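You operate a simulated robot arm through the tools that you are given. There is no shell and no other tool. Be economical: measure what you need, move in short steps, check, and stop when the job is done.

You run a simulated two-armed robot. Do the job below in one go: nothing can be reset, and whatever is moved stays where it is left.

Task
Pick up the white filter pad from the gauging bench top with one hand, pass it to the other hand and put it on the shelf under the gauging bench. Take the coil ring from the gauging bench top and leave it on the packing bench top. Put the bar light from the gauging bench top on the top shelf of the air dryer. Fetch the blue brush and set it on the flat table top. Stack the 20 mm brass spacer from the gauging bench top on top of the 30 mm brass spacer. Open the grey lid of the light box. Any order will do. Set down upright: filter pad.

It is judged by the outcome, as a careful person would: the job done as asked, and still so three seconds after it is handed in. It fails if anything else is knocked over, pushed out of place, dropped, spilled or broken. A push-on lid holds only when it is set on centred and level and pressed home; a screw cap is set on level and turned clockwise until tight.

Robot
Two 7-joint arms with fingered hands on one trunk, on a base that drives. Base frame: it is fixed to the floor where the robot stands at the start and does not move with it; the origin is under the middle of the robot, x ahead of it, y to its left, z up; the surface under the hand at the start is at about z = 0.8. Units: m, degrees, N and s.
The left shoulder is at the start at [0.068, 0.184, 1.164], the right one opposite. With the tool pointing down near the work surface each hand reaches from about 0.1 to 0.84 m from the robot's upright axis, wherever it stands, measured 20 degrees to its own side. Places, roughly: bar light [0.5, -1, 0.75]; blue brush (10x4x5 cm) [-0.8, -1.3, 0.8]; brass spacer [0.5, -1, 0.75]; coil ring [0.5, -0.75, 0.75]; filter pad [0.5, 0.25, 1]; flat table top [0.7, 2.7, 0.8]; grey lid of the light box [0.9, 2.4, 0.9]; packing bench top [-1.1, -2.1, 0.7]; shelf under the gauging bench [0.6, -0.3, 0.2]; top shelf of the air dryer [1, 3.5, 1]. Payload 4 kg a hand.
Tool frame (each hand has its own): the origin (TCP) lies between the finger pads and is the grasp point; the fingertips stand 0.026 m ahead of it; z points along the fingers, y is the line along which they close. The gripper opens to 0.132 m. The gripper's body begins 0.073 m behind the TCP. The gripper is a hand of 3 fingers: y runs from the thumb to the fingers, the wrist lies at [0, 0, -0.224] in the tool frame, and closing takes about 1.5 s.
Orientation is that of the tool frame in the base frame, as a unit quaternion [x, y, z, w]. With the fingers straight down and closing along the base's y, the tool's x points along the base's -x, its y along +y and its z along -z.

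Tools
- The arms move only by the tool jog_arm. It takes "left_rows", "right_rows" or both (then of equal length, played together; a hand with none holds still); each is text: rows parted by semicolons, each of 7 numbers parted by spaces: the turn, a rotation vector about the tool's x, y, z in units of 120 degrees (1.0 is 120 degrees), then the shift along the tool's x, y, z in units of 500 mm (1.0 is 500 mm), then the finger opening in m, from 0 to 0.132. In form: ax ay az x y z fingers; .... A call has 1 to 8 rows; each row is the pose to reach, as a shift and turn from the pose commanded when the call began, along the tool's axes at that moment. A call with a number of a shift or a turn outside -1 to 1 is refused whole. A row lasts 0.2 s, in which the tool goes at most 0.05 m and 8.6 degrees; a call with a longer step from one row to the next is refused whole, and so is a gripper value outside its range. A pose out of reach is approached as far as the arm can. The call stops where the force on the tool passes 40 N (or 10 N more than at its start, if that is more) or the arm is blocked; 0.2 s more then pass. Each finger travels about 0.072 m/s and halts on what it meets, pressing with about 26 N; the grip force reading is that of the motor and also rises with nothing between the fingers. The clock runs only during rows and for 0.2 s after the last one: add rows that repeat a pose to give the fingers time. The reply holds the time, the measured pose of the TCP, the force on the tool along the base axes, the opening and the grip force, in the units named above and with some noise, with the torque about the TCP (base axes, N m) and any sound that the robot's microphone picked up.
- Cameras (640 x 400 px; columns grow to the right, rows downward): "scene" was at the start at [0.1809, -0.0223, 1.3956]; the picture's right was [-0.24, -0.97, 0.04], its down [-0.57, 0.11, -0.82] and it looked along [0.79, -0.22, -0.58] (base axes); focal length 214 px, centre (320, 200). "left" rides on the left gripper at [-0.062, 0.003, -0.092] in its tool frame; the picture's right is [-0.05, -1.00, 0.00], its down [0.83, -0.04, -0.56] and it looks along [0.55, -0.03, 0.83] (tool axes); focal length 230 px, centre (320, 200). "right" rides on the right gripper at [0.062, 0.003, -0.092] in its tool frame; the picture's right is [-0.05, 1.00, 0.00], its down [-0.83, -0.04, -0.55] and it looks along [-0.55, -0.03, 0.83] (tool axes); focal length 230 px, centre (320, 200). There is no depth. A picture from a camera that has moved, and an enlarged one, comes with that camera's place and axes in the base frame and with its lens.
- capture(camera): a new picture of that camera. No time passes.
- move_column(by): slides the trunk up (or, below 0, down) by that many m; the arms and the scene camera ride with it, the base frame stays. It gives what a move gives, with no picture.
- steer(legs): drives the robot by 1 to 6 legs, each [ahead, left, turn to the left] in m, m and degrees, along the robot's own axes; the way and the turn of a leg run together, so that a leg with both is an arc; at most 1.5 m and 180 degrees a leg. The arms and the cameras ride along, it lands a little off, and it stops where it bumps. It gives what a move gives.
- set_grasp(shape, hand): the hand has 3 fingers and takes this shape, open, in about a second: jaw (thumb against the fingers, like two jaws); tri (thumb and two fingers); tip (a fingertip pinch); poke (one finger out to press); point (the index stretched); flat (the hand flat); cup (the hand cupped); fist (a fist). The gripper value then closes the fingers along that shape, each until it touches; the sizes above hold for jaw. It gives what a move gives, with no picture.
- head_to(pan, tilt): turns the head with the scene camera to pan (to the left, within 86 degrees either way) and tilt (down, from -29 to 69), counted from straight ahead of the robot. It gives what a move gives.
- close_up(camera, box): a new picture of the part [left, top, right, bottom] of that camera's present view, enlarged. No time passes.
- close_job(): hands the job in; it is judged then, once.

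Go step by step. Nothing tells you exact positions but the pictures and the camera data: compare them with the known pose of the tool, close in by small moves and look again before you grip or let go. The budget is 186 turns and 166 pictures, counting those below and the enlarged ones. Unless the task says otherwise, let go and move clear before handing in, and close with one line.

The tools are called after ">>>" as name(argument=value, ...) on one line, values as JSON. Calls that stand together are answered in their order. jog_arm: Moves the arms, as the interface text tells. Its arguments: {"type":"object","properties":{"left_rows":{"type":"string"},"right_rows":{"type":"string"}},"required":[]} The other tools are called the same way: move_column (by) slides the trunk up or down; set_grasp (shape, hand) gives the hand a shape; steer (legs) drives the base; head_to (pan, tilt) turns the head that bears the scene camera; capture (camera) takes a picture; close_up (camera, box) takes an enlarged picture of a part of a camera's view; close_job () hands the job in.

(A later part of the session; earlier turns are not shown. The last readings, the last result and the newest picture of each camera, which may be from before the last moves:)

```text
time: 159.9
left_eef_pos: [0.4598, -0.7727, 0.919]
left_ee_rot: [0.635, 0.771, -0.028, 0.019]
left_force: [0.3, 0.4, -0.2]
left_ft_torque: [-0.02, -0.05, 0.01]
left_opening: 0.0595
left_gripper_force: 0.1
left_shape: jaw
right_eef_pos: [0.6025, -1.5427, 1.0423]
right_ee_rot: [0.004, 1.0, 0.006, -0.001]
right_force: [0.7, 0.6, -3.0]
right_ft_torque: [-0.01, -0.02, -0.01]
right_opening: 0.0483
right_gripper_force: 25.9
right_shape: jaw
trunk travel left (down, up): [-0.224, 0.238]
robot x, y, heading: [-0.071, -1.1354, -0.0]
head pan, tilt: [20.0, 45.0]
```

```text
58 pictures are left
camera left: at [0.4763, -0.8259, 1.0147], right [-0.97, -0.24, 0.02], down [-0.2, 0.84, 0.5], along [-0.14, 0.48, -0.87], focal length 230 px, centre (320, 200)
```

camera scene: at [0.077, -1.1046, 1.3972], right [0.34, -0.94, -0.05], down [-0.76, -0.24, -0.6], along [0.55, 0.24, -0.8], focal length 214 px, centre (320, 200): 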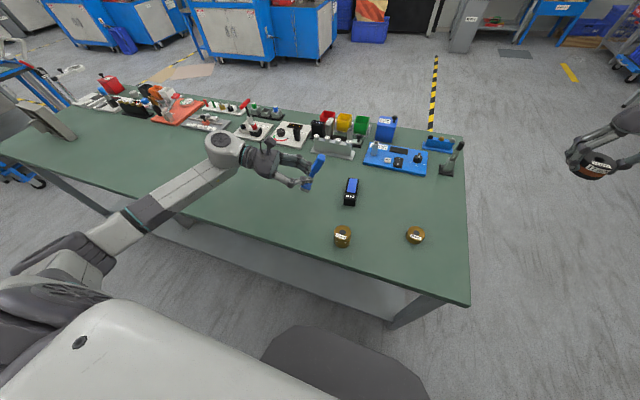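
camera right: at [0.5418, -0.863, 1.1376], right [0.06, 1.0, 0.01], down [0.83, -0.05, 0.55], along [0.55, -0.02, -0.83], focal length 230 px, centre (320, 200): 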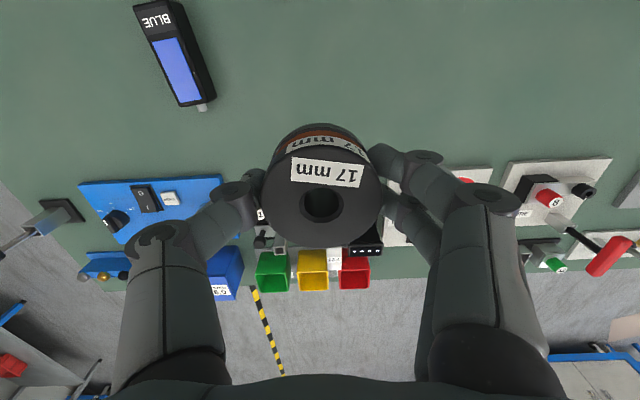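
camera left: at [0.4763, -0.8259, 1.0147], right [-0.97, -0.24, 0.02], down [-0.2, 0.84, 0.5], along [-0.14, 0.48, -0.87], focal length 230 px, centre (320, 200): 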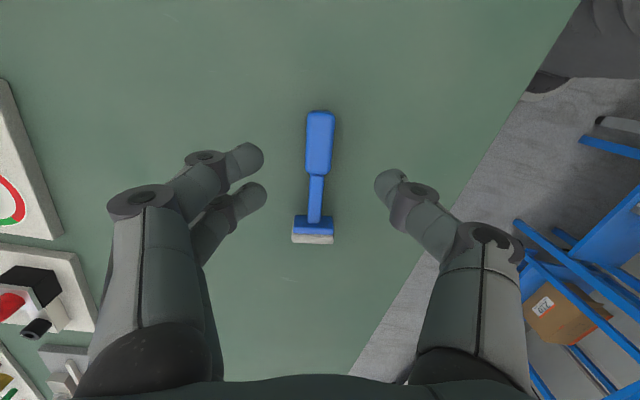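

Tool lies flat; regrip it near the top of its handle (~0.11 m from the base).

>>> jog_arm(left_rows="0 0 0 0.01 0 0.07 0.055; 0 0 0 0.02 0 0.13 0.055; 0 0 0 0.022 0 0.177 0.055; 0 0 0 0.022 0 0.177 0.04; 0 0 0 0.022 0 0.177 0.025; 0 0 0 0.022 0 0.177 0.01; 0 0 0 0.022 0 0.177 0.005; 0 0 0 0.022 0 0.177 0.005")

>>> jog_arm(left_rows="0 0 0 0 0 0 0.005; 0 0 0 0 0 -0.06 0.005; 0 -0.06 0 0 0 -0.14 0.005; 0 -0.12 0 0 0 -0.22 0.005; 0 -0.18 0 0 0 -0.28 0.005; 0 -0.24 0 0 0 -0.28 0.005; 0 -0.3 0 0 0 -0.28 0.005; 0 -0.36 0 0 0 -0.28 0.005")

>>> capture(camera="left")

```text
time: 161.7
left_eef_pos: [0.4577, -0.7685, 0.829]
left_ee_rot: [0.636, 0.771, -0.029, 0.02]
left_force: [0.6, -0.4, 0.5]
left_ft_torque: [0.01, 0.0, 0.02]
left_opening: 0.0186
left_gripper_force: 25.9
left_shape: jaw
right_eef_pos: [0.6024, -1.5437, 1.0435]
right_ee_rot: [0.002, 1.0, 0.005, -0.001]
right_force: [0.6, 0.6, -1.3]
right_ft_torque: [-0.02, 0.01, 0.0]
right_opening: 0.0482
right_gripper_force: 25.6
right_shape: jaw
trunk travel left (down, up): [-0.224, 0.238]
robot x, y, heading: [-0.0734, -1.1325, -0.0]
head pan, tilt: [20.0, 45.0]
```

```text
time: 163.5
left_eef_pos: [0.4592, -0.7583, 0.97]
left_ee_rot: [0.58, 0.709, -0.262, 0.303]
left_force: [-0.1, 0.0, 0.2]
left_ft_torque: [0.01, 0.01, -0.05]
left_opening: 0.0187
left_gripper_force: 26.0
left_shape: jaw
right_eef_pos: [0.602, -1.5416, 1.0431]
right_ee_rot: [0.003, 1.0, 0.005, -0.001]
right_force: [0.0, -0.1, -2.2]
right_ft_torque: [0.0, -0.01, 0.0]
right_opening: 0.0485
right_gripper_force: 25.6
right_shape: jaw
trunk travel left (down, up): [-0.224, 0.238]
robot x, y, heading: [-0.07, -1.1301, 0.2]
head pan, tilt: [20.0, 45.0]
```

```text
57 pictures are left
camera left: at [0.4598, -0.7325, 1.0765], right [-0.97, -0.23, 0.06], down [-0.23, 0.94, -0.23], along [0.0, -0.24, -0.97], focal length 230 px, centre (320, 200)
```

left: 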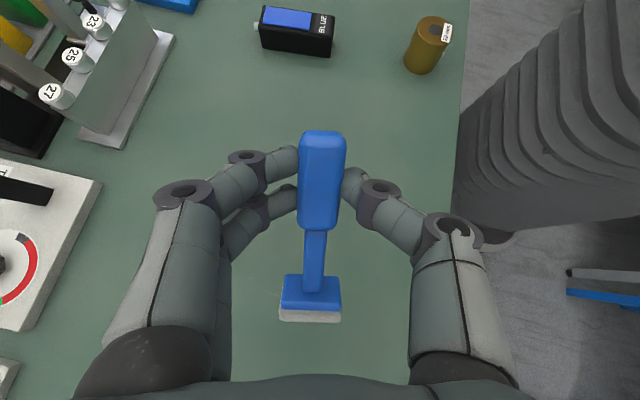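

Good grip. Continue to upright while carrying it back over its original place.

>>> jog_arm(left_rows="0 -0.05 0 -0.032 -0.015 0.038 0.005; 0 -0.1 0 -0.064 -0.03 0.075 0.005; 0 -0.15 0 -0.097 -0.044 0.113 0.005; 0 -0.2 0 -0.129 -0.059 0.15 0.005; 0 -0.25 0 -0.161 -0.074 0.188 0.005; 0 -0.3 0 -0.193 -0.088 0.226 0.005; 0 -0.31 0 -0.193 -0.088 0.226 0.005; 0 -0.31 0 -0.193 -0.088 0.226 0.005")

>>> close_up(camera="scene", box=[230, 110, 390, 230])

```text
time: 165.3
left_eef_pos: [0.4438, -0.9131, 0.9642]
left_ee_rot: [0.466, 0.577, -0.431, 0.513]
left_force: [-0.1, 0.2, -0.1]
left_ft_torque: [0.0, 0.02, -0.03]
left_opening: 0.0186
left_gripper_force: 26.0
left_shape: jaw
right_eef_pos: [0.602, -1.5435, 1.0429]
right_ee_rot: [0.003, 1.0, 0.005, -0.001]
right_force: [0.5, -0.1, -2.3]
right_ft_torque: [-0.01, -0.02, 0.01]
right_opening: 0.0487
right_gripper_force: 26.0
right_shape: jaw
trunk travel left (down, up): [-0.224, 0.238]
robot x, y, heading: [-0.0702, -1.1306, -0.4]
head pan, tilt: [20.0, 45.0]
```

```text
3.33 times, centred on (310, 170) of scene
camera zoom: at [0.0767, -1.1048, 1.3973], right [0.34, -0.94, -0.05], down [-0.76, -0.24, -0.6], along [0.55, 0.24, -0.8], focal length 715 px, centre (353, 300)
```

zoom: 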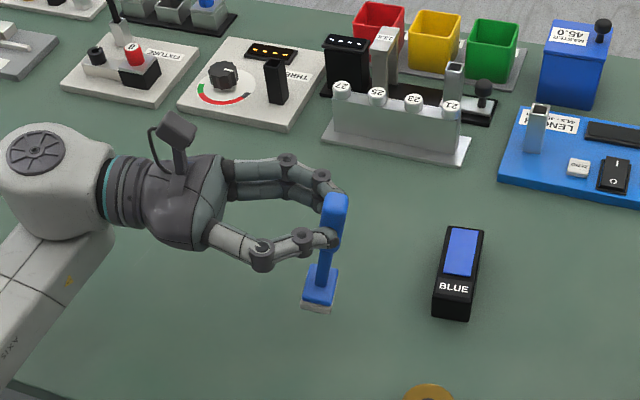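

Lower it onto its spot.

>>> jog_arm(left_rows="0 0 0 0.04 0 0.004 0.005; 0 0 0 0.07 0 0.007 0.005; 0 0 0 0.09 0 0.009 0.005; 0 0 0 0.1 0 0.01 0.005; 0 0 0 0.106 0 0.011 0.005; 0 0 0 0.106 0 0.011 0.005")

>>> close_up(camera="scene", box=[250, 120, 370, 220])

```text
time: 166.7
left_eef_pos: [0.4422, -0.9132, 0.9184]
left_ee_rot: [0.467, 0.577, -0.433, 0.512]
left_force: [0.2, 0.1, -0.1]
left_ft_torque: [-0.01, -0.01, -0.02]
left_opening: 0.0187
left_gripper_force: 25.8
left_shape: jaw
left hand out of reach, approached as far as the arm can: row 4, 5, 6
right_eef_pos: [0.6027, -1.5436, 1.0431]
right_ee_rot: [0.003, 1.0, 0.006, 0.0]
right_force: [-0.1, -0.1, -2.9]
right_ft_torque: [-0.02, 0.0, -0.02]
right_opening: 0.0484
right_gripper_force: 26.1
right_shape: jaw
trunk travel left (down, up): [-0.224, 0.238]
robot x, y, heading: [-0.0715, -1.1338, -0.3]
head pan, tilt: [20.0, 45.0]
```

```text
4.00 times, centred on (310, 170) of scene
camera zoom: at [0.0768, -1.1049, 1.3973], right [0.34, -0.94, -0.05], down [-0.76, -0.24, -0.6], along [0.55, 0.24, -0.8], focal length 858 px, centre (360, 320)
```

zoom: 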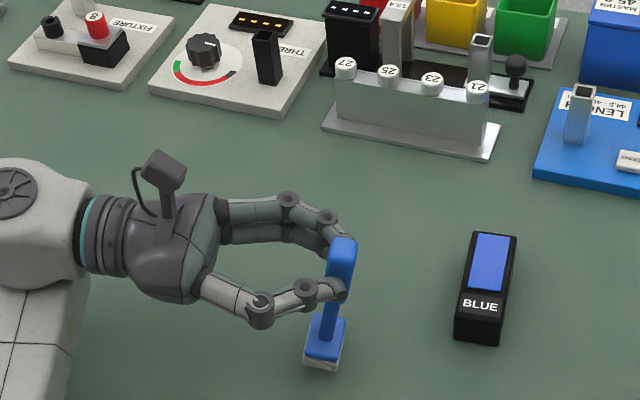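

About 5 mm left; use the trunk for the last bit.

>>> move_column(by=-0.01)

>>> close_up(camera="scene", box=[250, 120, 370, 220])

```text
time: 167.2
left_eef_pos: [0.4425, -0.913, 0.9086]
left_ee_rot: [0.468, 0.577, -0.432, 0.512]
left_force: [1.0, 0.6, -1.8]
left_ft_torque: [0.03, 0.0, 0.02]
left_opening: 0.0189
left_gripper_force: 26.2
left_shape: jaw
right_eef_pos: [0.6016, -1.5425, 1.0333]
right_ee_rot: [0.003, 1.0, 0.006, 0.0]
right_force: [0.4, -0.2, -2.0]
right_ft_torque: [0.01, 0.02, 0.01]
right_opening: 0.0482
right_gripper_force: 25.6
right_shape: jaw
trunk travel left (down, up): [-0.214, 0.248]
robot x, y, heading: [-0.0722, -1.1322, -0.3]
head pan, tilt: [20.0, 45.0]
```

```text
4.00 times, centred on (310, 170) of scene
camera zoom: at [0.0832, -1.1046, 1.3851], right [0.34, -0.94, -0.05], down [-0.77, -0.24, -0.59], along [0.54, 0.24, -0.8], focal length 858 px, centre (360, 320)
```

zoom: 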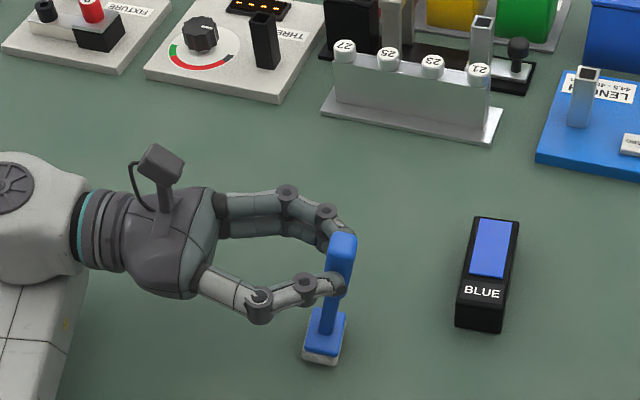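

>>> move_column(by=-0.006)

>>> move_column(by=-0.005)

```text
time: 167.8
left_eef_pos: [0.4411, -0.9147, 0.9053]
left_ee_rot: [0.468, 0.575, -0.431, 0.514]
left_force: [0.1, -0.2, 11.9]
left_ft_torque: [-0.24, -0.05, 0.0]
left_opening: 0.0187
left_gripper_force: 26.0
left_shape: jaw
right_eef_pos: [0.601, -1.5432, 1.0286]
right_ee_rot: [0.002, 1.0, 0.007, 0.001]
right_force: [-0.3, -0.3, -1.8]
right_ft_torque: [0.0, -0.03, 0.02]
right_opening: 0.0483
right_gripper_force: 25.5
right_shape: jaw
trunk travel left (down, up): [-0.208, 0.254]
robot x, y, heading: [-0.0687, -1.1315, -0.2]
head pan, tilt: [20.0, 45.0]
```

```text
time: 168.3
left_eef_pos: [0.4413, -0.9145, 0.9036]
left_ee_rot: [0.467, 0.573, -0.431, 0.517]
left_force: [4.5, -1.2, 37.9]
left_ft_torque: [-0.62, -0.2, 0.11]
left_opening: 0.0185
left_gripper_force: 25.8
left_shape: jaw
right_eef_pos: [0.5997, -1.5438, 1.0227]
right_ee_rot: [0.003, 1.0, 0.006, 0.0]
right_force: [-0.5, 0.2, -2.6]
right_ft_torque: [0.01, 0.02, 0.01]
right_opening: 0.0484
right_gripper_force: 26.3
right_shape: jaw
trunk travel left (down, up): [-0.203, 0.259]
robot x, y, heading: [-0.0688, -1.1292, -0.3]
head pan, tilt: [20.0, 45.0]
```

Firm contact. Ease up 6 mm, then open slowly.

>>> move_column(by=0.007)

>>> jog_arm(left_rows="0 0 0 0 0 0 0.022; 0 0 0 0 0 0 0.03; 0 0 0 0 0 0 0.045; 0 0 0 0 0 0 0.06; 0 0 0 0 0 0 0.06")

>>> close_up(camera="scene", box=[250, 120, 370, 220])

```text
time: 168.9
left_eef_pos: [0.4411, -0.914, 0.9045]
left_ee_rot: [0.467, 0.576, -0.433, 0.512]
left_force: [1.2, -0.5, 15.7]
left_ft_torque: [-0.24, -0.15, 0.02]
left_opening: 0.0185
left_gripper_force: 25.7
left_shape: jaw
right_eef_pos: [0.601, -1.5425, 1.029]
right_ee_rot: [0.003, 1.0, 0.005, -0.001]
right_force: [-0.1, -0.7, -3.2]
right_ft_torque: [-0.03, 0.01, -0.03]
right_opening: 0.0484
right_gripper_force: 25.8
right_shape: jaw
trunk travel left (down, up): [-0.21, 0.252]
robot x, y, heading: [-0.0691, -1.134, -0.1]
head pan, tilt: [20.0, 45.0]
```

```text
time: 170.1
left_eef_pos: [0.4417, -0.9135, 0.9044]
left_ee_rot: [0.467, 0.577, -0.432, 0.513]
left_force: [0.2, -0.7, 0.4]
left_ft_torque: [-0.02, 0.04, 0.02]
left_opening: 0.0593
left_gripper_force: 0.0
left_shape: jaw
right_eef_pos: [0.6009, -1.5433, 1.0282]
right_ee_rot: [0.003, 1.0, 0.005, -0.002]
right_force: [-0.6, -0.2, -2.7]
right_ft_torque: [0.03, -0.01, 0.01]
right_opening: 0.0485
right_gripper_force: 26.2
right_shape: jaw
trunk travel left (down, up): [-0.21, 0.252]
robot x, y, heading: [-0.0748, -1.1345, 0.1]
head pan, tilt: [20.0, 45.0]
```

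```text
4.00 times, centred on (310, 170) of scene
camera zoom: at [0.0857, -1.1049, 1.3803], right [0.34, -0.94, -0.06], down [-0.77, -0.24, -0.59], along [0.54, 0.24, -0.81], focal length 858 px, centre (360, 320)
```

zoom: 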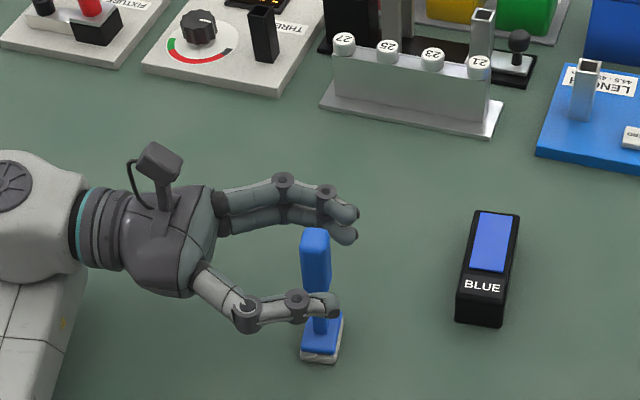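

It stands on its spot again. Withdraw the hand straight back, then up.

>>> jog_arm(left_rows="0 0 0 0 0 -0.05 0.07; 0 0 0 0 0 -0.12 0.08; 0 0 0 0 0 -0.2 0.08; 0 0 0 -0.06 0 -0.28 0.08; 0 0 0 -0.14 0 -0.3 0.08; 0 0 0 -0.22 0 -0.3 0.08; 0 0 0 -0.3 0 -0.3 0.08")

>>> jog_arm(left_rows="0 0.07 0 0 0 0 0.08; 0 0.14 0 0 0 0 0.08; 0 0.21 0 0 0 0 0.08; 0 0.28 0 0 0 0 0.08; 0 0.35 0 0 0 0 0.08; 0 0.42 0 0 0 0 0.08; 0 0.49 0 0 0 0 0.08; 0 0.56 0 0 0 0 0.08")

>>> capture(camera="scene")

```text
time: 171.7
left_eef_pos: [0.4196, -0.7813, 1.0702]
left_ee_rot: [0.467, 0.577, -0.433, 0.512]
left_force: [0.2, -0.7, 0.0]
left_ft_torque: [0.0, -0.02, -0.01]
left_opening: 0.0797
left_gripper_force: 0.0
left_shape: jaw
right_eef_pos: [0.6004, -1.5431, 1.028]
right_ee_rot: [0.003, 1.0, 0.004, -0.001]
right_force: [0.3, -0.4, -2.4]
right_ft_torque: [0.0, 0.0, 0.03]
right_opening: 0.0486
right_gripper_force: 26.1
right_shape: jaw
trunk travel left (down, up): [-0.21, 0.252]
robot x, y, heading: [-0.0674, -1.135, -0.3]
head pan, tilt: [20.0, 45.0]
```

```text
time: 173.5
left_eef_pos: [0.4202, -0.7822, 1.0687]
left_ee_rot: [0.628, 0.764, -0.101, 0.107]
left_force: [0.2, -0.5, 0.0]
left_ft_torque: [0.0, -0.01, -0.01]
left_opening: 0.0796
left_gripper_force: 0.1
left_shape: jaw
right_eef_pos: [0.6016, -1.5428, 1.028]
right_ee_rot: [0.003, 1.0, 0.006, -0.001]
right_force: [-0.7, 0.1, -2.9]
right_ft_torque: [-0.01, 0.03, -0.01]
right_opening: 0.0483
right_gripper_force: 25.6
right_shape: jaw
trunk travel left (down, up): [-0.21, 0.252]
robot x, y, heading: [-0.0709, -1.1339, 0.2]
head pan, tilt: [20.0, 45.0]
```

```text
52 pictures are left
camera scene: at [0.0863, -1.1056, 1.3802], right [0.34, -0.94, -0.06], down [-0.77, -0.24, -0.59], along [0.54, 0.24, -0.81], focal length 214 px, centre (320, 200)
```

scene: 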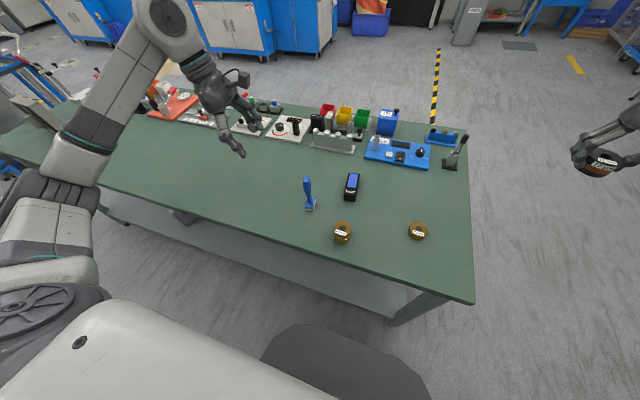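

Everything stands as before. Now turn the left hand and bring it over the bar light, at a safe height.

>>> jog_arm(left_rows="0 0.07 0 0 0 0 0.08; 0 0.143 0 0 0 0 0.08; 0 0.143 0 0 0 0 0.08")

>>> jog_arm(left_rows="0 0 -0.07 -0.064 0.015 0 0.08; 0 0 -0.14 -0.128 0.029 0 0.08; 0 0 -0.21 -0.191 0.044 0 0.08; 0 0 -0.28 -0.255 0.059 0 0.08; 0 0 -0.35 -0.319 0.073 0 0.08; 0 0 -0.42 -0.383 0.088 0 0.08; 0 0 -0.49 -0.446 0.102 0.02 0.08; 0 0 -0.56 -0.51 0.117 0.04 0.08")

>>> jog_arm(left_rows="0 0 -0.07 0 0 0 0.08; 0 0 -0.148 0 0 0 0.08; 0 0 -0.148 0 0 0 0.08")

>>> capture(camera="left")

```text
refused: row 2 steps farther than a row can; nothing moved
```

```text
time: 175.3
left_eef_pos: [0.5276, -1.0174, 1.1241]
left_ee_rot: [0.099, 0.984, -0.144, 0.034]
left_force: [-0.8, -0.3, 0.7]
left_ft_torque: [-0.01, -0.02, 0.0]
left_opening: 0.0793
left_gripper_force: 0.2
left_shape: jaw
right_eef_pos: [0.603, -1.5434, 1.0272]
right_ee_rot: [0.002, 1.0, 0.006, -0.001]
right_force: [-0.5, 0.4, -2.4]
right_ft_torque: [-0.03, 0.01, 0.01]
right_opening: 0.0483
right_gripper_force: 25.7
right_shape: jaw
trunk travel left (down, up): [-0.21, 0.252]
robot x, y, heading: [-0.0711, -1.1307, -0.2]
head pan, tilt: [20.0, 45.0]
```

```text
refused: row 2 steps farther than a row can; nothing moved
```

```text
51 pictures are left
camera left: at [0.585, -0.9993, 1.2163], right [-0.15, -0.95, 0.28], down [-0.84, 0.27, 0.46], along [-0.52, -0.17, -0.84], focal length 230 px, centre (320, 200)
```

left: 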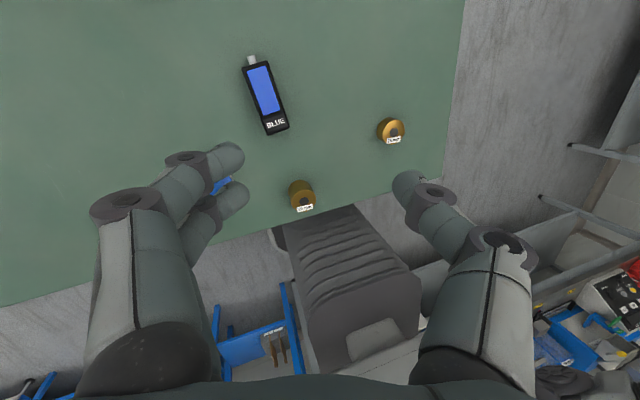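

Level the hand, align with the bar light's axis and lower to z≈0.95.

>>> jog_arm(left_rows="-0.047 0.008 -0.048 0.001 0.02 0.08 0.08; -0.094 0.017 -0.097 0.002 0.045 0.16 0.08; -0.14 0.025 -0.145 0.003 0.067 0.24 0.08; -0.14 0.025 -0.145 0.004 0.089 0.329 0.08; -0.14 0.025 -0.145 0.004 0.089 0.329 0.08")

>>> capture(camera="left")

```text
time: 176.5
left_eef_pos: [0.5392, -1.0219, 0.9532]
left_ee_rot: [-0.051, 0.999, 0.0, 0.001]
left_force: [-0.7, 0.5, 0.5]
left_ft_torque: [0.0, -0.02, 0.01]
left_opening: 0.0793
left_gripper_force: 0.0
left_shape: jaw
right_eef_pos: [0.6022, -1.5426, 1.0285]
right_ee_rot: [0.003, 1.0, 0.006, -0.002]
right_force: [0.3, -0.6, -1.9]
right_ft_torque: [0.01, 0.02, 0.0]
right_opening: 0.0484
right_gripper_force: 26.3
right_shape: jaw
trunk travel left (down, up): [-0.21, 0.252]
robot x, y, heading: [-0.071, -1.1318, 0.0]
head pan, tilt: [20.0, 45.0]
```

```text
50 pictures are left
camera left: at [0.6006, -1.0123, 1.0456], right [0.15, -0.99, 0.0], down [-0.82, -0.13, 0.55], along [-0.55, -0.09, -0.83], focal length 230 px, centre (320, 200)
```

left: 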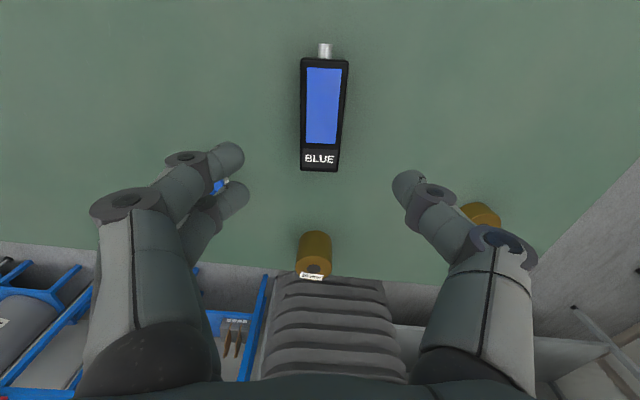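

Aligned; adjust 9 mm forward, lower, grip and lift.

>>> jog_arm(left_rows="0 0 0 -0.018 -0.002 0.06 0.08; 0 0 0 -0.018 -0.002 0.13 0.08; 0 0 0 -0.018 -0.002 0.2 0.08; 0 0 0 -0.018 -0.002 0.238 0.08; 0 0 0 -0.018 -0.002 0.238 0.06; 0 0 0 -0.018 -0.002 0.238 0.04; 0 0 0 -0.018 -0.002 0.238 0.025; 0 0 0 -0.018 -0.002 0.238 0.015")

>>> jog_arm(left_rows="0 0 0 0 0 0 0.015; 0 0 0 0 0 0 0.015; 0 0 0 0 0 -0.08 0.015; 0 0 0 0 0 -0.17 0.015; 0 0 0 0 0 -0.26 0.015; 0 0 0 0 0 -0.35 0.015; 0 0 0 0 0 -0.44 0.015")

>>> capture(camera="left")

```text
time: 178.3
left_eef_pos: [0.549, -1.0213, 0.8344]
left_ee_rot: [-0.052, 0.999, -0.001, 0.0]
left_force: [-0.1, -0.1, 0.0]
left_ft_torque: [0.02, 0.0, 0.0]
left_opening: 0.0341
left_gripper_force: 26.2
left_shape: jaw
right_eef_pos: [0.602, -1.5427, 1.0281]
right_ee_rot: [0.003, 1.0, 0.006, -0.001]
right_force: [-1.1, 0.5, -2.6]
right_ft_torque: [0.0, -0.01, -0.01]
right_opening: 0.0483
right_gripper_force: 25.9
right_shape: jaw
trunk travel left (down, up): [-0.21, 0.252]
robot x, y, heading: [-0.0742, -1.1342, -0.1]
head pan, tilt: [20.0, 45.0]
```

```text
time: 179.9
left_eef_pos: [0.5488, -1.0216, 1.0552]
left_ee_rot: [-0.052, 0.999, 0.0, 0.0]
left_force: [0.0, 0.0, -1.8]
left_ft_torque: [0.01, -0.04, 0.03]
left_opening: 0.0341
left_gripper_force: 25.9
left_shape: jaw
right_eef_pos: [0.6013, -1.5429, 1.0293]
right_ee_rot: [0.003, 1.0, 0.005, 0.0]
right_force: [0.0, -0.6, -2.4]
right_ft_torque: [-0.02, -0.02, -0.04]
right_opening: 0.0486
right_gripper_force: 25.5
right_shape: jaw
trunk travel left (down, up): [-0.21, 0.252]
robot x, y, heading: [-0.0701, -1.1317, -0.2]
head pan, tilt: [20.0, 45.0]
```

```text
49 pictures are left
camera left: at [0.6096, -1.0119, 1.1473], right [0.15, -0.99, 0.0], down [-0.82, -0.13, 0.55], along [-0.55, -0.09, -0.83], focal length 230 px, centre (320, 200)
```

left: 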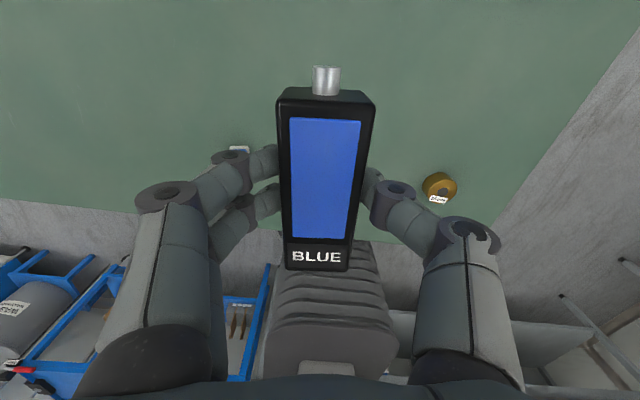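

Bar light held. Turn right to look toward the packing bench.

>>> steer(legs=[[-0.05, -0.25, 0], [0, 0, -90]])

>>> head_to(pan=-45, tilt=22)

>>> capture(camera="scene")

```text
time: 185.6
left_eef_pos: [-0.008, -2.0046, 1.0553]
left_ee_rot: [0.67, 0.743, -0.001, -0.001]
left_force: [-0.5, 0.0, -2.5]
left_ft_torque: [-0.01, 0.0, 0.01]
left_opening: 0.0341
left_gripper_force: 25.8
left_shape: jaw
right_eef_pos: [-0.5304, -2.0589, 1.029]
right_ee_rot: [0.709, 0.705, 0.004, 0.003]
right_force: [0.2, 0.0, -1.2]
right_ft_torque: [0.04, 0.02, 0.02]
right_opening: 0.0481
right_gripper_force: 25.8
right_shape: jaw
trunk travel left (down, up): [-0.21, 0.252]
robot x, y, heading: [-0.1198, -1.3819, -90.1]
head pan, tilt: [20.0, 45.0]
```

```text
time: 186.9
left_eef_pos: [-0.0082, -2.0059, 1.0548]
left_ee_rot: [0.67, 0.742, 0.0, 0.0]
left_force: [0.6, -0.6, -2.3]
left_ft_torque: [-0.01, -0.01, 0.02]
left_opening: 0.0339
left_gripper_force: 26.2
left_shape: jaw
right_eef_pos: [-0.5322, -2.0595, 1.029]
right_ee_rot: [0.709, 0.705, 0.004, 0.003]
right_force: [0.6, 0.6, -2.5]
right_ft_torque: [-0.02, 0.01, -0.02]
right_opening: 0.0482
right_gripper_force: 26.2
right_shape: jaw
trunk travel left (down, up): [-0.21, 0.252]
robot x, y, heading: [-0.1219, -1.3839, -90.1]
head pan, tilt: [-45.0, 22.0]
```

```text
48 pictures are left
camera scene: at [-0.1857, -1.535, 1.4169], right [-0.71, 0.7, 0.12], down [0.27, 0.41, -0.87], along [-0.66, -0.58, -0.48], focal length 214 px, centre (320, 200)
```

scene: 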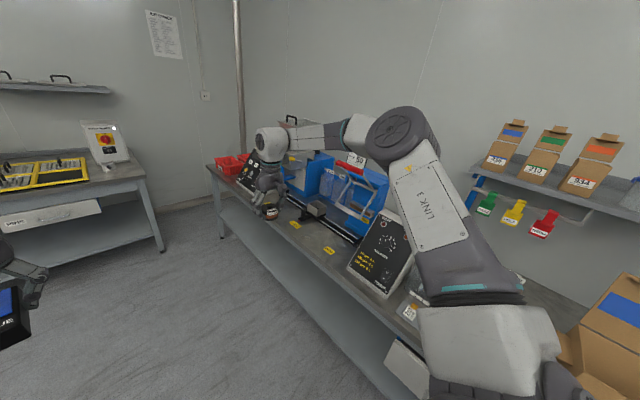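

This is the packing bench ahead-right. I move back from it and face it squarely to view its top.

>>> steer(legs=[[0.35, 0.4, 0], [0, 0, -90]])

>>> head_to(pan=-12, tilt=22)

>>> capture(camera="scene")

```text
time: 193.8
left_eef_pos: [-0.3435, -1.8493, 1.0546]
left_ee_rot: [0.999, 0.051, 0.0, -0.002]
left_force: [0.8, -0.5, -2.0]
left_ft_torque: [0.01, -0.03, 0.03]
left_opening: 0.0339
left_gripper_force: 25.9
left_shape: jaw
right_eef_pos: [-0.3968, -1.3271, 1.0291]
right_ee_rot: [1.0, -0.004, 0.001, 0.006]
right_force: [0.1, -0.4, -3.0]
right_ft_torque: [-0.03, 0.03, 0.02]
right_opening: 0.0478
right_gripper_force: 25.8
right_shape: jaw
trunk travel left (down, up): [-0.21, 0.252]
robot x, y, heading: [0.2738, -1.7372, 179.6]
head pan, tilt: [-45.0, 22.0]
```

```text
time: 194.8
left_eef_pos: [-0.345, -1.8486, 1.0547]
left_ee_rot: [0.999, 0.051, -0.001, -0.002]
left_force: [-0.2, -0.5, -2.4]
left_ft_torque: [0.01, 0.02, 0.01]
left_opening: 0.0341
left_gripper_force: 25.5
left_shape: jaw
right_eef_pos: [-0.397, -1.3266, 1.0283]
right_ee_rot: [1.0, -0.003, 0.001, 0.006]
right_force: [0.1, -0.9, -1.2]
right_ft_torque: [-0.02, 0.0, 0.01]
right_opening: 0.048
right_gripper_force: 26.2
right_shape: jaw
trunk travel left (down, up): [-0.21, 0.252]
robot x, y, heading: [0.2758, -1.7395, 179.7]
head pan, tilt: [-12.0, 22.0]
```

```text
47 pictures are left
camera scene: at [0.102, -1.7163, 1.4128], right [0.21, 0.98, 0.03], down [0.51, -0.08, -0.85], along [-0.83, 0.2, -0.52], focal length 214 px, centre (320, 200)
```

scene: 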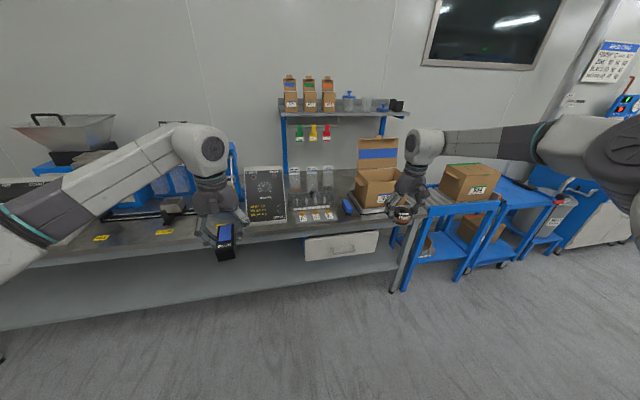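

>>> close_up(camera="scene", box=[220, 70, 460, 250])

```text
2.22 times, centred on (340, 160) of scene
camera zoom: at [0.102, -1.7163, 1.4128], right [0.21, 0.98, 0.03], down [0.51, -0.08, -0.85], along [-0.83, 0.2, -0.52], focal length 477 px, centre (276, 289)
```

zoom: 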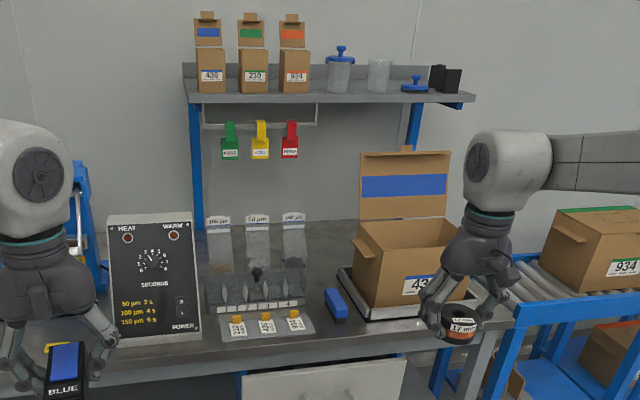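

The blue brush lies at about (-0.80,-1.35). I look for a free spot for the coil on the front strip of the bench.

>>> close_up(camera="scene", box=[20, 170, 260, 290])

```text
2.67 times, centred on (140, 230) of scene
camera zoom: at [0.102, -1.7163, 1.4128], right [0.21, 0.98, 0.03], down [0.51, -0.08, -0.85], along [-0.83, 0.2, -0.52], focal length 572 px, centre (800, 120)
```

zoom: 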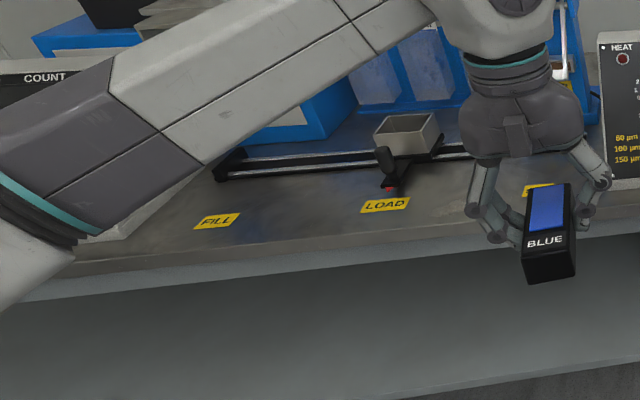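

A free strip lies between the FILL and LOAD labels at ≈(-0.775,-2.355). I tuck the left hand back and bring the right inward, then drive there.

>>> jog_arm(left_rows="0 0 0 0.065 0.023 -0.033 0.015; 0 0 0 0.13 0.046 -0.066 0.015; 0 0 0 0.195 0.07 -0.1 0.015; 0 0 0 0.26 0.093 -0.133 0.015; 0 0 0 0.325 0.116 -0.166 0.015; 0 0 0 0.388 0.14 -0.2 0.015", right_rows="0 0 0 0 0.083 0 0.03; 0 0 0 0 0.166 0 0.03; 0 0 0 0 0.25 0 0.03; 0 0 0 0 0.333 0 0.03; 0 0 0 0 0.416 0 0.03; 0 0 0 0 0.5 0 0.03")

>>> steer(legs=[[0, 0.77, 0], [0.4, 0, 0]])

>>> capture(camera="right")

```text
time: 196.2
left_eef_pos: [-0.1421, -1.8985, 1.1552]
left_ee_rot: [0.999, 0.051, -0.001, -0.001]
left_force: [0.5, 0.0, -2.4]
left_ft_torque: [-0.01, 0.04, -0.03]
left_opening: 0.0339
left_gripper_force: 26.2
left_shape: jaw
right_eef_pos: [-0.3687, -1.5559, 1.0324]
right_ee_rot: [1.0, -0.004, -0.002, 0.006]
right_force: [-0.3, -1.0, -1.8]
right_ft_torque: [0.01, 0.05, -0.01]
right_opening: 0.0477
right_gripper_force: 25.2
right_shape: jaw
right hand out of reach, approached as far as the arm can: row 5, 6
trunk travel left (down, up): [-0.21, 0.252]
robot x, y, heading: [0.2755, -1.7398, 179.7]
head pan, tilt: [-12.0, 22.0]
```

```text
time: 202.4
left_eef_pos: [-0.5448, -2.6605, 1.1538]
left_ee_rot: [0.999, 0.049, 0.0, 0.0]
left_force: [0.3, -0.2, -2.2]
left_ft_torque: [0.0, 0.02, -0.01]
left_opening: 0.0338
left_gripper_force: 26.7
left_shape: jaw
right_eef_pos: [-0.7708, -2.3177, 1.0316]
right_ee_rot: [1.0, -0.004, 0.0, 0.007]
right_force: [-0.5, -0.8, -3.0]
right_ft_torque: [0.01, -0.01, 0.0]
right_opening: 0.0478
right_gripper_force: 26.0
right_shape: jaw
trunk travel left (down, up): [-0.21, 0.252]
robot x, y, heading: [-0.1212, -2.4988, 179.7]
head pan, tilt: [-12.0, 22.0]
```

```text
44 pictures are left
camera right: at [-0.7088, -2.3214, 1.125], right [-0.06, -1.0, 0.01], down [-0.83, 0.06, 0.55], along [-0.55, 0.02, -0.83], focal length 230 px, centre (320, 200)
```

right: 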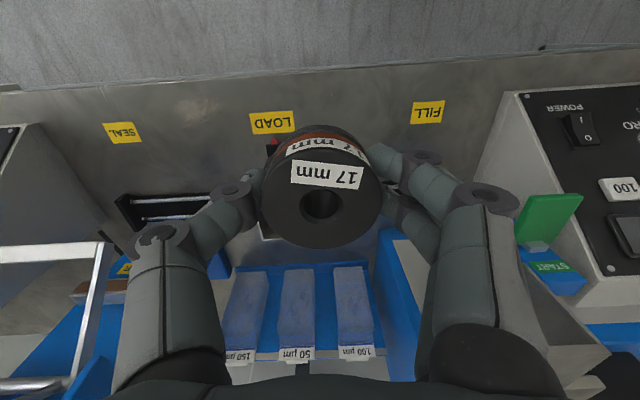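

Bench top is lower (≈0.68) with its edge at x≈-0.76. I advance slightly and lower the coil between the labels.

>>> steer(legs=[[0.09, 0.05, 0]])

>>> jog_arm(right_rows="0 0 0 0 0 0.08 0.03; 0 0 0 0 0 0.16 0.03; 0 0 0 0 0 0.24 0.03; 0 0 0 0 0 0.32 0.03; 0 0 0 0 0 0.4 0.03; 0 0 0 0 0 0.48 0.03; 0 0 0 0 0 0.53 0.03; 0 0 0 0 0 0.53 0.03")

>>> capture(camera="right")

```text
time: 203.6
left_eef_pos: [-0.6367, -2.7091, 1.1547]
left_ee_rot: [0.999, 0.049, 0.0, -0.001]
left_force: [0.3, -0.9, -2.7]
left_ft_torque: [0.0, 0.01, 0.0]
left_opening: 0.0341
left_gripper_force: 26.3
left_shape: jaw
right_eef_pos: [-0.8613, -2.3665, 1.0302]
right_ee_rot: [1.0, -0.007, 0.0, 0.005]
right_force: [-0.1, 1.5, -2.7]
right_ft_torque: [0.02, 0.01, 0.05]
right_opening: 0.0477
right_gripper_force: 26.5
right_shape: jaw
trunk travel left (down, up): [-0.21, 0.252]
robot x, y, heading: [-0.2156, -2.549, 179.7]
head pan, tilt: [-12.0, 22.0]
```

```text
time: 205.4
left_eef_pos: [-0.6361, -2.709, 1.1532]
left_ee_rot: [0.999, 0.049, 0.0, -0.001]
left_force: [0.6, -0.3, -2.6]
left_ft_torque: [0.04, 0.02, -0.02]
left_opening: 0.034
left_gripper_force: 26.1
left_shape: jaw
right_eef_pos: [-0.8141, -2.3307, 0.808]
right_ee_rot: [1.0, -0.006, -0.001, 0.007]
right_force: [0.8, 0.4, -3.8]
right_ft_torque: [0.02, 0.02, 0.01]
right_opening: 0.0477
right_gripper_force: 26.0
right_shape: jaw
right hand out of reach, approached as far as the arm can: row 2, 3, 4, 5, 6, 7, 8
trunk travel left (down, up): [-0.21, 0.252]
robot x, y, heading: [-0.2115, -2.5462, 179.6]
head pan, tilt: [-12.0, 22.0]
```

```text
43 pictures are left
camera right: at [-0.7535, -2.3343, 0.9025], right [-0.06, -1.0, 0.01], down [-0.83, 0.06, 0.56], along [-0.56, 0.02, -0.83], focal length 230 px, centre (320, 200)
```

right: 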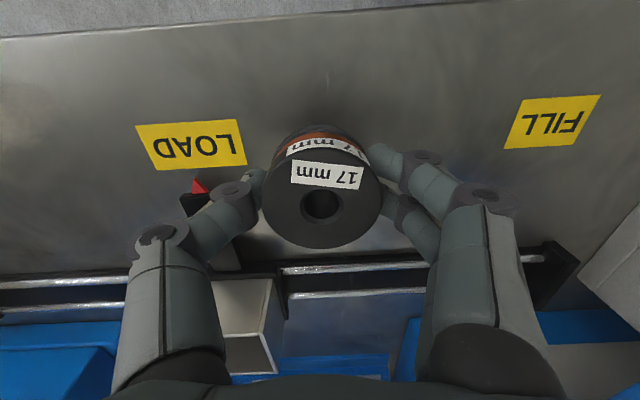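

Spot is clear. The trunk does the rest of the lowering.

>>> move_column(by=-0.08)

>>> capture(camera="right")

```text
time: 206.1
left_eef_pos: [-0.6368, -2.7085, 1.1076]
left_ee_rot: [0.999, 0.049, 0.004, -0.002]
left_force: [0.7, 0.2, -2.6]
left_ft_torque: [-0.02, 0.06, 0.0]
left_opening: 0.0342
left_gripper_force: 25.6
left_shape: jaw
right_eef_pos: [-0.8166, -2.3322, 0.7703]
right_ee_rot: [1.0, -0.008, -0.001, 0.01]
right_force: [1.0, 1.1, 13.3]
right_ft_torque: [0.04, -0.01, -0.02]
right_opening: 0.0509
right_gripper_force: 26.0
right_shape: jaw
trunk travel left (down, up): [-0.169, 0.293]
robot x, y, heading: [-0.2166, -2.5438, 179.7]
head pan, tilt: [-12.0, 22.0]
stopped: the force on the tool passed its limit at 49 N (the readings are from after the stop); the commanded pose is now the measured one
```

```text
42 pictures are left
camera right: at [-0.7541, -2.3356, 0.8635], right [-0.07, -1.0, 0.02], down [-0.83, 0.06, 0.55], along [-0.55, 0.02, -0.83], focal length 230 px, centre (320, 200)
```

right: 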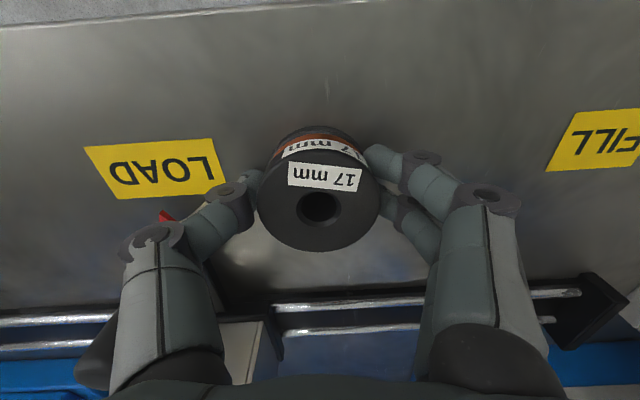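

The coil is on the bench (top at ≈0.74). Release and lift straight up.

>>> jog_arm(right_rows="0 0 0 0 0 -0.004 0.05; 0 0 0 0 0 -0.004 0.065; 0 0 0 0 0 -0.004 0.08; 0 0 0 0 0 -0.004 0.09; 0 0 0 0 0 -0.06 0.09; 0 0 0 0 0 -0.14 0.09; 0 0 0 0 0 -0.22 0.09; 0 0 0 0 0 -0.3 0.09")

>>> move_column(by=0.06)

>>> capture(camera="right")

```text
time: 207.9
left_eef_pos: [-0.6384, -2.709, 1.1096]
left_ee_rot: [0.999, 0.049, 0.006, 0.0]
left_force: [0.0, 0.4, -1.2]
left_ft_torque: [0.0, -0.01, -0.01]
left_opening: 0.034
left_gripper_force: 25.6
left_shape: jaw
right_eef_pos: [-0.8155, -2.3297, 0.9193]
right_ee_rot: [1.0, -0.007, 0.003, 0.008]
right_force: [0.3, 0.3, -0.1]
right_ft_torque: [-0.01, 0.02, 0.01]
right_opening: 0.0897
right_gripper_force: 0.0
right_shape: jaw
trunk travel left (down, up): [-0.169, 0.293]
robot x, y, heading: [-0.2138, -2.5494, 179.5]
head pan, tilt: [-12.0, 22.0]
```

```text
time: 208.9
left_eef_pos: [-0.6398, -2.7096, 1.1674]
left_ee_rot: [0.999, 0.049, 0.006, 0.0]
left_force: [-0.9, 0.8, -1.9]
left_ft_torque: [-0.03, -0.01, 0.01]
left_opening: 0.0339
left_gripper_force: 26.2
left_shape: jaw
right_eef_pos: [-0.8175, -2.3279, 0.9752]
right_ee_rot: [1.0, -0.007, 0.003, 0.008]
right_force: [-0.2, 0.8, -0.7]
right_ft_torque: [0.01, 0.0, -0.01]
right_opening: 0.0896
right_gripper_force: 0.0
right_shape: jaw
trunk travel left (down, up): [-0.229, 0.233]
robot x, y, heading: [-0.2144, -2.548, 179.4]
head pan, tilt: [-12.0, 22.0]
```

```text
41 pictures are left
camera right: at [-0.7559, -2.3325, 1.0712], right [-0.06, -1.0, 0.02], down [-0.83, 0.06, 0.55], along [-0.55, 0.02, -0.84], focal length 230 px, centre (320, 200)
```

right: 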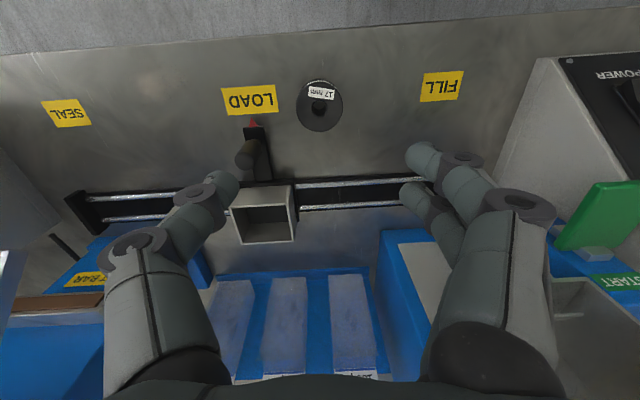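

Coil ring is placed. Back off, move along to the brush.

>>> steer(legs=[[-0.3, 0, 0.5], [0, -0.99, 0], [0.29, 0, 0]])

>>> capture(camera="right")

```text
time: 217.2
left_eef_pos: [-0.628, -1.7234, 1.1681]
left_ee_rot: [0.999, 0.047, 0.005, 0.0]
left_force: [-1.1, 0.1, -2.0]
left_ft_torque: [-0.03, 0.03, 0.02]
left_opening: 0.0342
left_gripper_force: 25.8
left_shape: jaw
right_eef_pos: [-0.8062, -1.3426, 0.9779]
right_ee_rot: [1.0, -0.008, 0.002, 0.009]
right_force: [0.2, 0.9, -0.9]
right_ft_torque: [0.0, -0.01, 0.02]
right_opening: 0.09
right_gripper_force: 0.1
right_shape: jaw
trunk travel left (down, up): [-0.229, 0.233]
robot x, y, heading: [-0.2056, -1.5679, 179.3]
head pan, tilt: [-12.0, 22.0]
```

```text
40 pictures are left
camera right: at [-0.7444, -1.3463, 1.0724], right [-0.07, -1.0, 0.02], down [-0.83, 0.07, 0.55], along [-0.55, 0.02, -0.83], focal length 230 px, centre (320, 200)
```

right: 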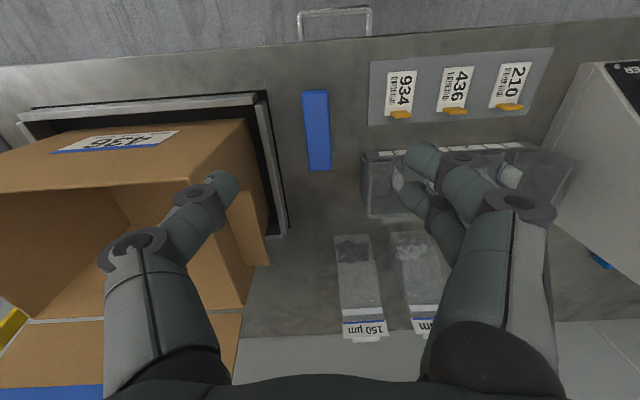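

The brush is close beside the carton, so I'll grip it lengthwise (closing along x). Raise and turn the right hand 90°.

>>> jog_arm(right_rows="0 0 0.02 0 0 -0.06 0.13; 0 0 0.08 0 0 -0.12 0.13; 0 0 0.15 0 0 -0.12 0.13; 0 0 0.22 0 0 -0.12 0.13; 0 0 0.29 0 0 -0.12 0.13; 0 0 0.36 0 0 -0.12 0.13; 0 0 0.43 0 0 -0.12 0.13; 0 0 0.5 0 0 -0.12 0.13")

>>> jog_arm(right_rows="0 0 0.07 0 0 0 0.13; 0 0 0.14 0 0 0 0.13; 0 0 0.21 0 0 0 0.13; 0 0 0.24 0 0 0 0.13; 0 0 0.24 0 0 0 0.13")

>>> capture(camera="right")

```text
time: 219.0
left_eef_pos: [-0.6291, -1.7216, 1.1688]
left_ee_rot: [0.999, 0.049, 0.005, -0.001]
left_force: [0.7, 0.0, -2.4]
left_ft_torque: [-0.03, -0.01, 0.0]
left_opening: 0.034
left_gripper_force: 26.2
left_shape: jaw
right_eef_pos: [-0.8086, -1.3129, 1.0403]
right_ee_rot: [0.865, -0.502, 0.009, 0.01]
right_force: [-0.1, 0.3, -0.3]
right_ft_torque: [-0.01, 0.04, -0.05]
right_opening: 0.1298
right_gripper_force: 0.1
right_shape: jaw
right hand out of reach, approached as far as the arm can: row 8
trunk travel left (down, up): [-0.229, 0.233]
robot x, y, heading: [-0.2048, -1.5644, 179.4]
head pan, tilt: [-12.0, 22.0]
```

```text
time: 220.2
left_eef_pos: [-0.6294, -1.7233, 1.168]
left_ee_rot: [0.999, 0.048, 0.006, 0.0]
left_force: [0.8, -0.1, -1.9]
left_ft_torque: [-0.01, 0.03, -0.01]
left_opening: 0.034
left_gripper_force: 26.0
left_shape: jaw
right_eef_pos: [-0.803, -1.1795, 1.0295]
right_ee_rot: [0.733, -0.679, 0.028, 0.029]
right_force: [0.0, 0.9, -0.7]
right_ft_torque: [0.02, -0.02, 0.02]
right_opening: 0.1298
right_gripper_force: 0.1
right_shape: jaw
right hand out of reach, approached as far as the arm can: row 1, 2, 3, 4, 5
trunk travel left (down, up): [-0.229, 0.233]
robot x, y, heading: [-0.2033, -1.5625, 179.4]
head pan, tilt: [-12.0, 22.0]
```

```text
39 pictures are left
camera right: at [-0.8014, -1.2357, 1.1276], right [-1.0, -0.02, 0.0], down [-0.02, 0.87, 0.49], along [-0.01, 0.49, -0.87], focal length 230 px, centre (320, 200)
```

right: 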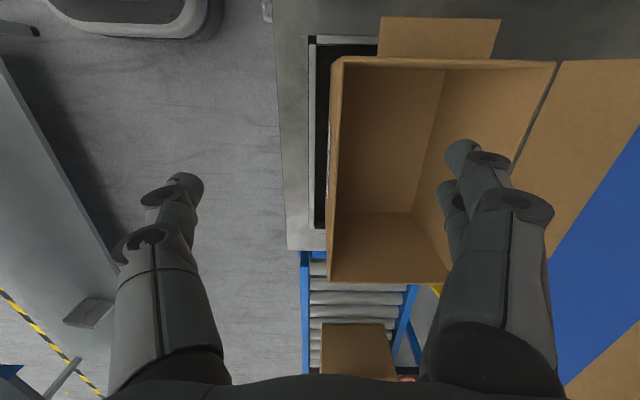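

The 90° turn settles farther right; I shift the base left so the hand is over the brush.

>>> steer(legs=[[0.03, 0.163, 0]])

>>> capture(camera="right")

```text
time: 221.7
left_eef_pos: [-0.6615, -1.8826, 1.1681]
left_ee_rot: [0.999, 0.047, 0.005, 0.001]
left_force: [0.5, -0.3, -1.9]
left_ft_torque: [-0.01, 0.04, -0.01]
left_opening: 0.0342
left_gripper_force: 25.7
left_shape: jaw
right_eef_pos: [-0.8346, -1.34, 1.0285]
right_ee_rot: [0.731, -0.681, 0.028, 0.03]
right_force: [-0.2, 0.0, 0.6]
right_ft_torque: [0.01, 0.02, 0.0]
right_opening: 0.1298
right_gripper_force: 0.0
right_shape: jaw
trunk travel left (down, up): [-0.229, 0.233]
robot x, y, heading: [-0.2348, -1.7223, 179.5]
head pan, tilt: [-12.0, 22.0]
```

```text
38 pictures are left
camera right: at [-0.8326, -1.3954, 1.1272], right [-1.0, -0.02, 0.0], down [-0.02, 0.87, 0.48], along [-0.01, 0.48, -0.87], focal length 230 px, centre (320, 200)
```

right: 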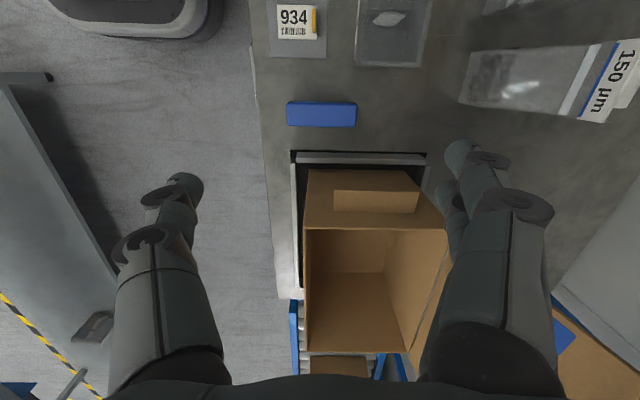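

Centred over the brush. Lower halfway and check.

>>> jog_arm(right_rows="0 0 0 -0.005 0 0.07 0.13; 0 0 0 -0.01 0 0.14 0.13; 0 0 0 -0.014 0 0.21 0.13; 0 0 0 -0.018 0 0.28 0.13")

```text
time: 222.7
left_eef_pos: [-0.6617, -1.8825, 1.1675]
left_ee_rot: [0.999, 0.047, 0.005, 0.001]
left_force: [0.2, -0.5, -2.6]
left_ft_torque: [0.0, -0.02, 0.01]
left_opening: 0.0342
left_gripper_force: 25.7
left_shape: jaw
right_eef_pos: [-0.8342, -1.343, 0.8868]
right_ee_rot: [0.732, -0.68, 0.028, 0.03]
right_force: [-0.5, 0.8, 0.0]
right_ft_torque: [-0.01, -0.04, -0.02]
right_opening: 0.1299
right_gripper_force: 0.1
right_shape: jaw
trunk travel left (down, up): [-0.229, 0.233]
robot x, y, heading: [-0.2381, -1.7242, 179.5]
head pan, tilt: [-12.0, 22.0]
```

>>> jog_arm(right_rows="0 0 0 -0.004 0 0.07 0.13; 0 0 0 -0.009 0 0.14 0.13; 0 0 0 -0.013 0 0.19 0.13; 0 0 0 -0.015 0 0.222 0.13; 0 0 0 -0.015 0 0.222 0.13")

>>> capture(camera="right")

```text
time: 223.9
left_eef_pos: [-0.6603, -1.8827, 1.1685]
left_ee_rot: [0.999, 0.047, 0.005, 0.0]
left_force: [0.5, -0.6, -2.6]
left_ft_torque: [0.01, -0.02, 0.02]
left_opening: 0.0341
left_gripper_force: 26.5
left_shape: jaw
right_eef_pos: [-0.8346, -1.3445, 0.7781]
right_ee_rot: [0.732, -0.68, 0.029, 0.029]
right_force: [-0.3, 0.1, -1.1]
right_ft_torque: [-0.03, 0.0, -0.01]
right_opening: 0.1302
right_gripper_force: 0.1
right_shape: jaw
trunk travel left (down, up): [-0.229, 0.233]
robot x, y, heading: [-0.2347, -1.7227, 179.7]
head pan, tilt: [-12.0, 22.0]
```

```text
37 pictures are left
camera right: at [-0.833, -1.4002, 0.8765], right [-1.0, -0.02, 0.0], down [-0.02, 0.87, 0.49], along [-0.01, 0.49, -0.87], focal length 230 px, centre (320, 200)
```

right: 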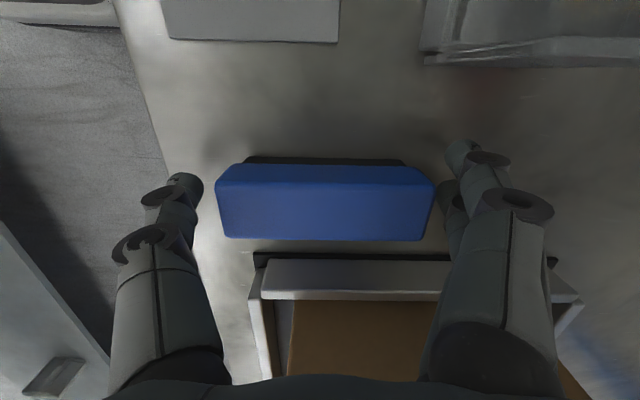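

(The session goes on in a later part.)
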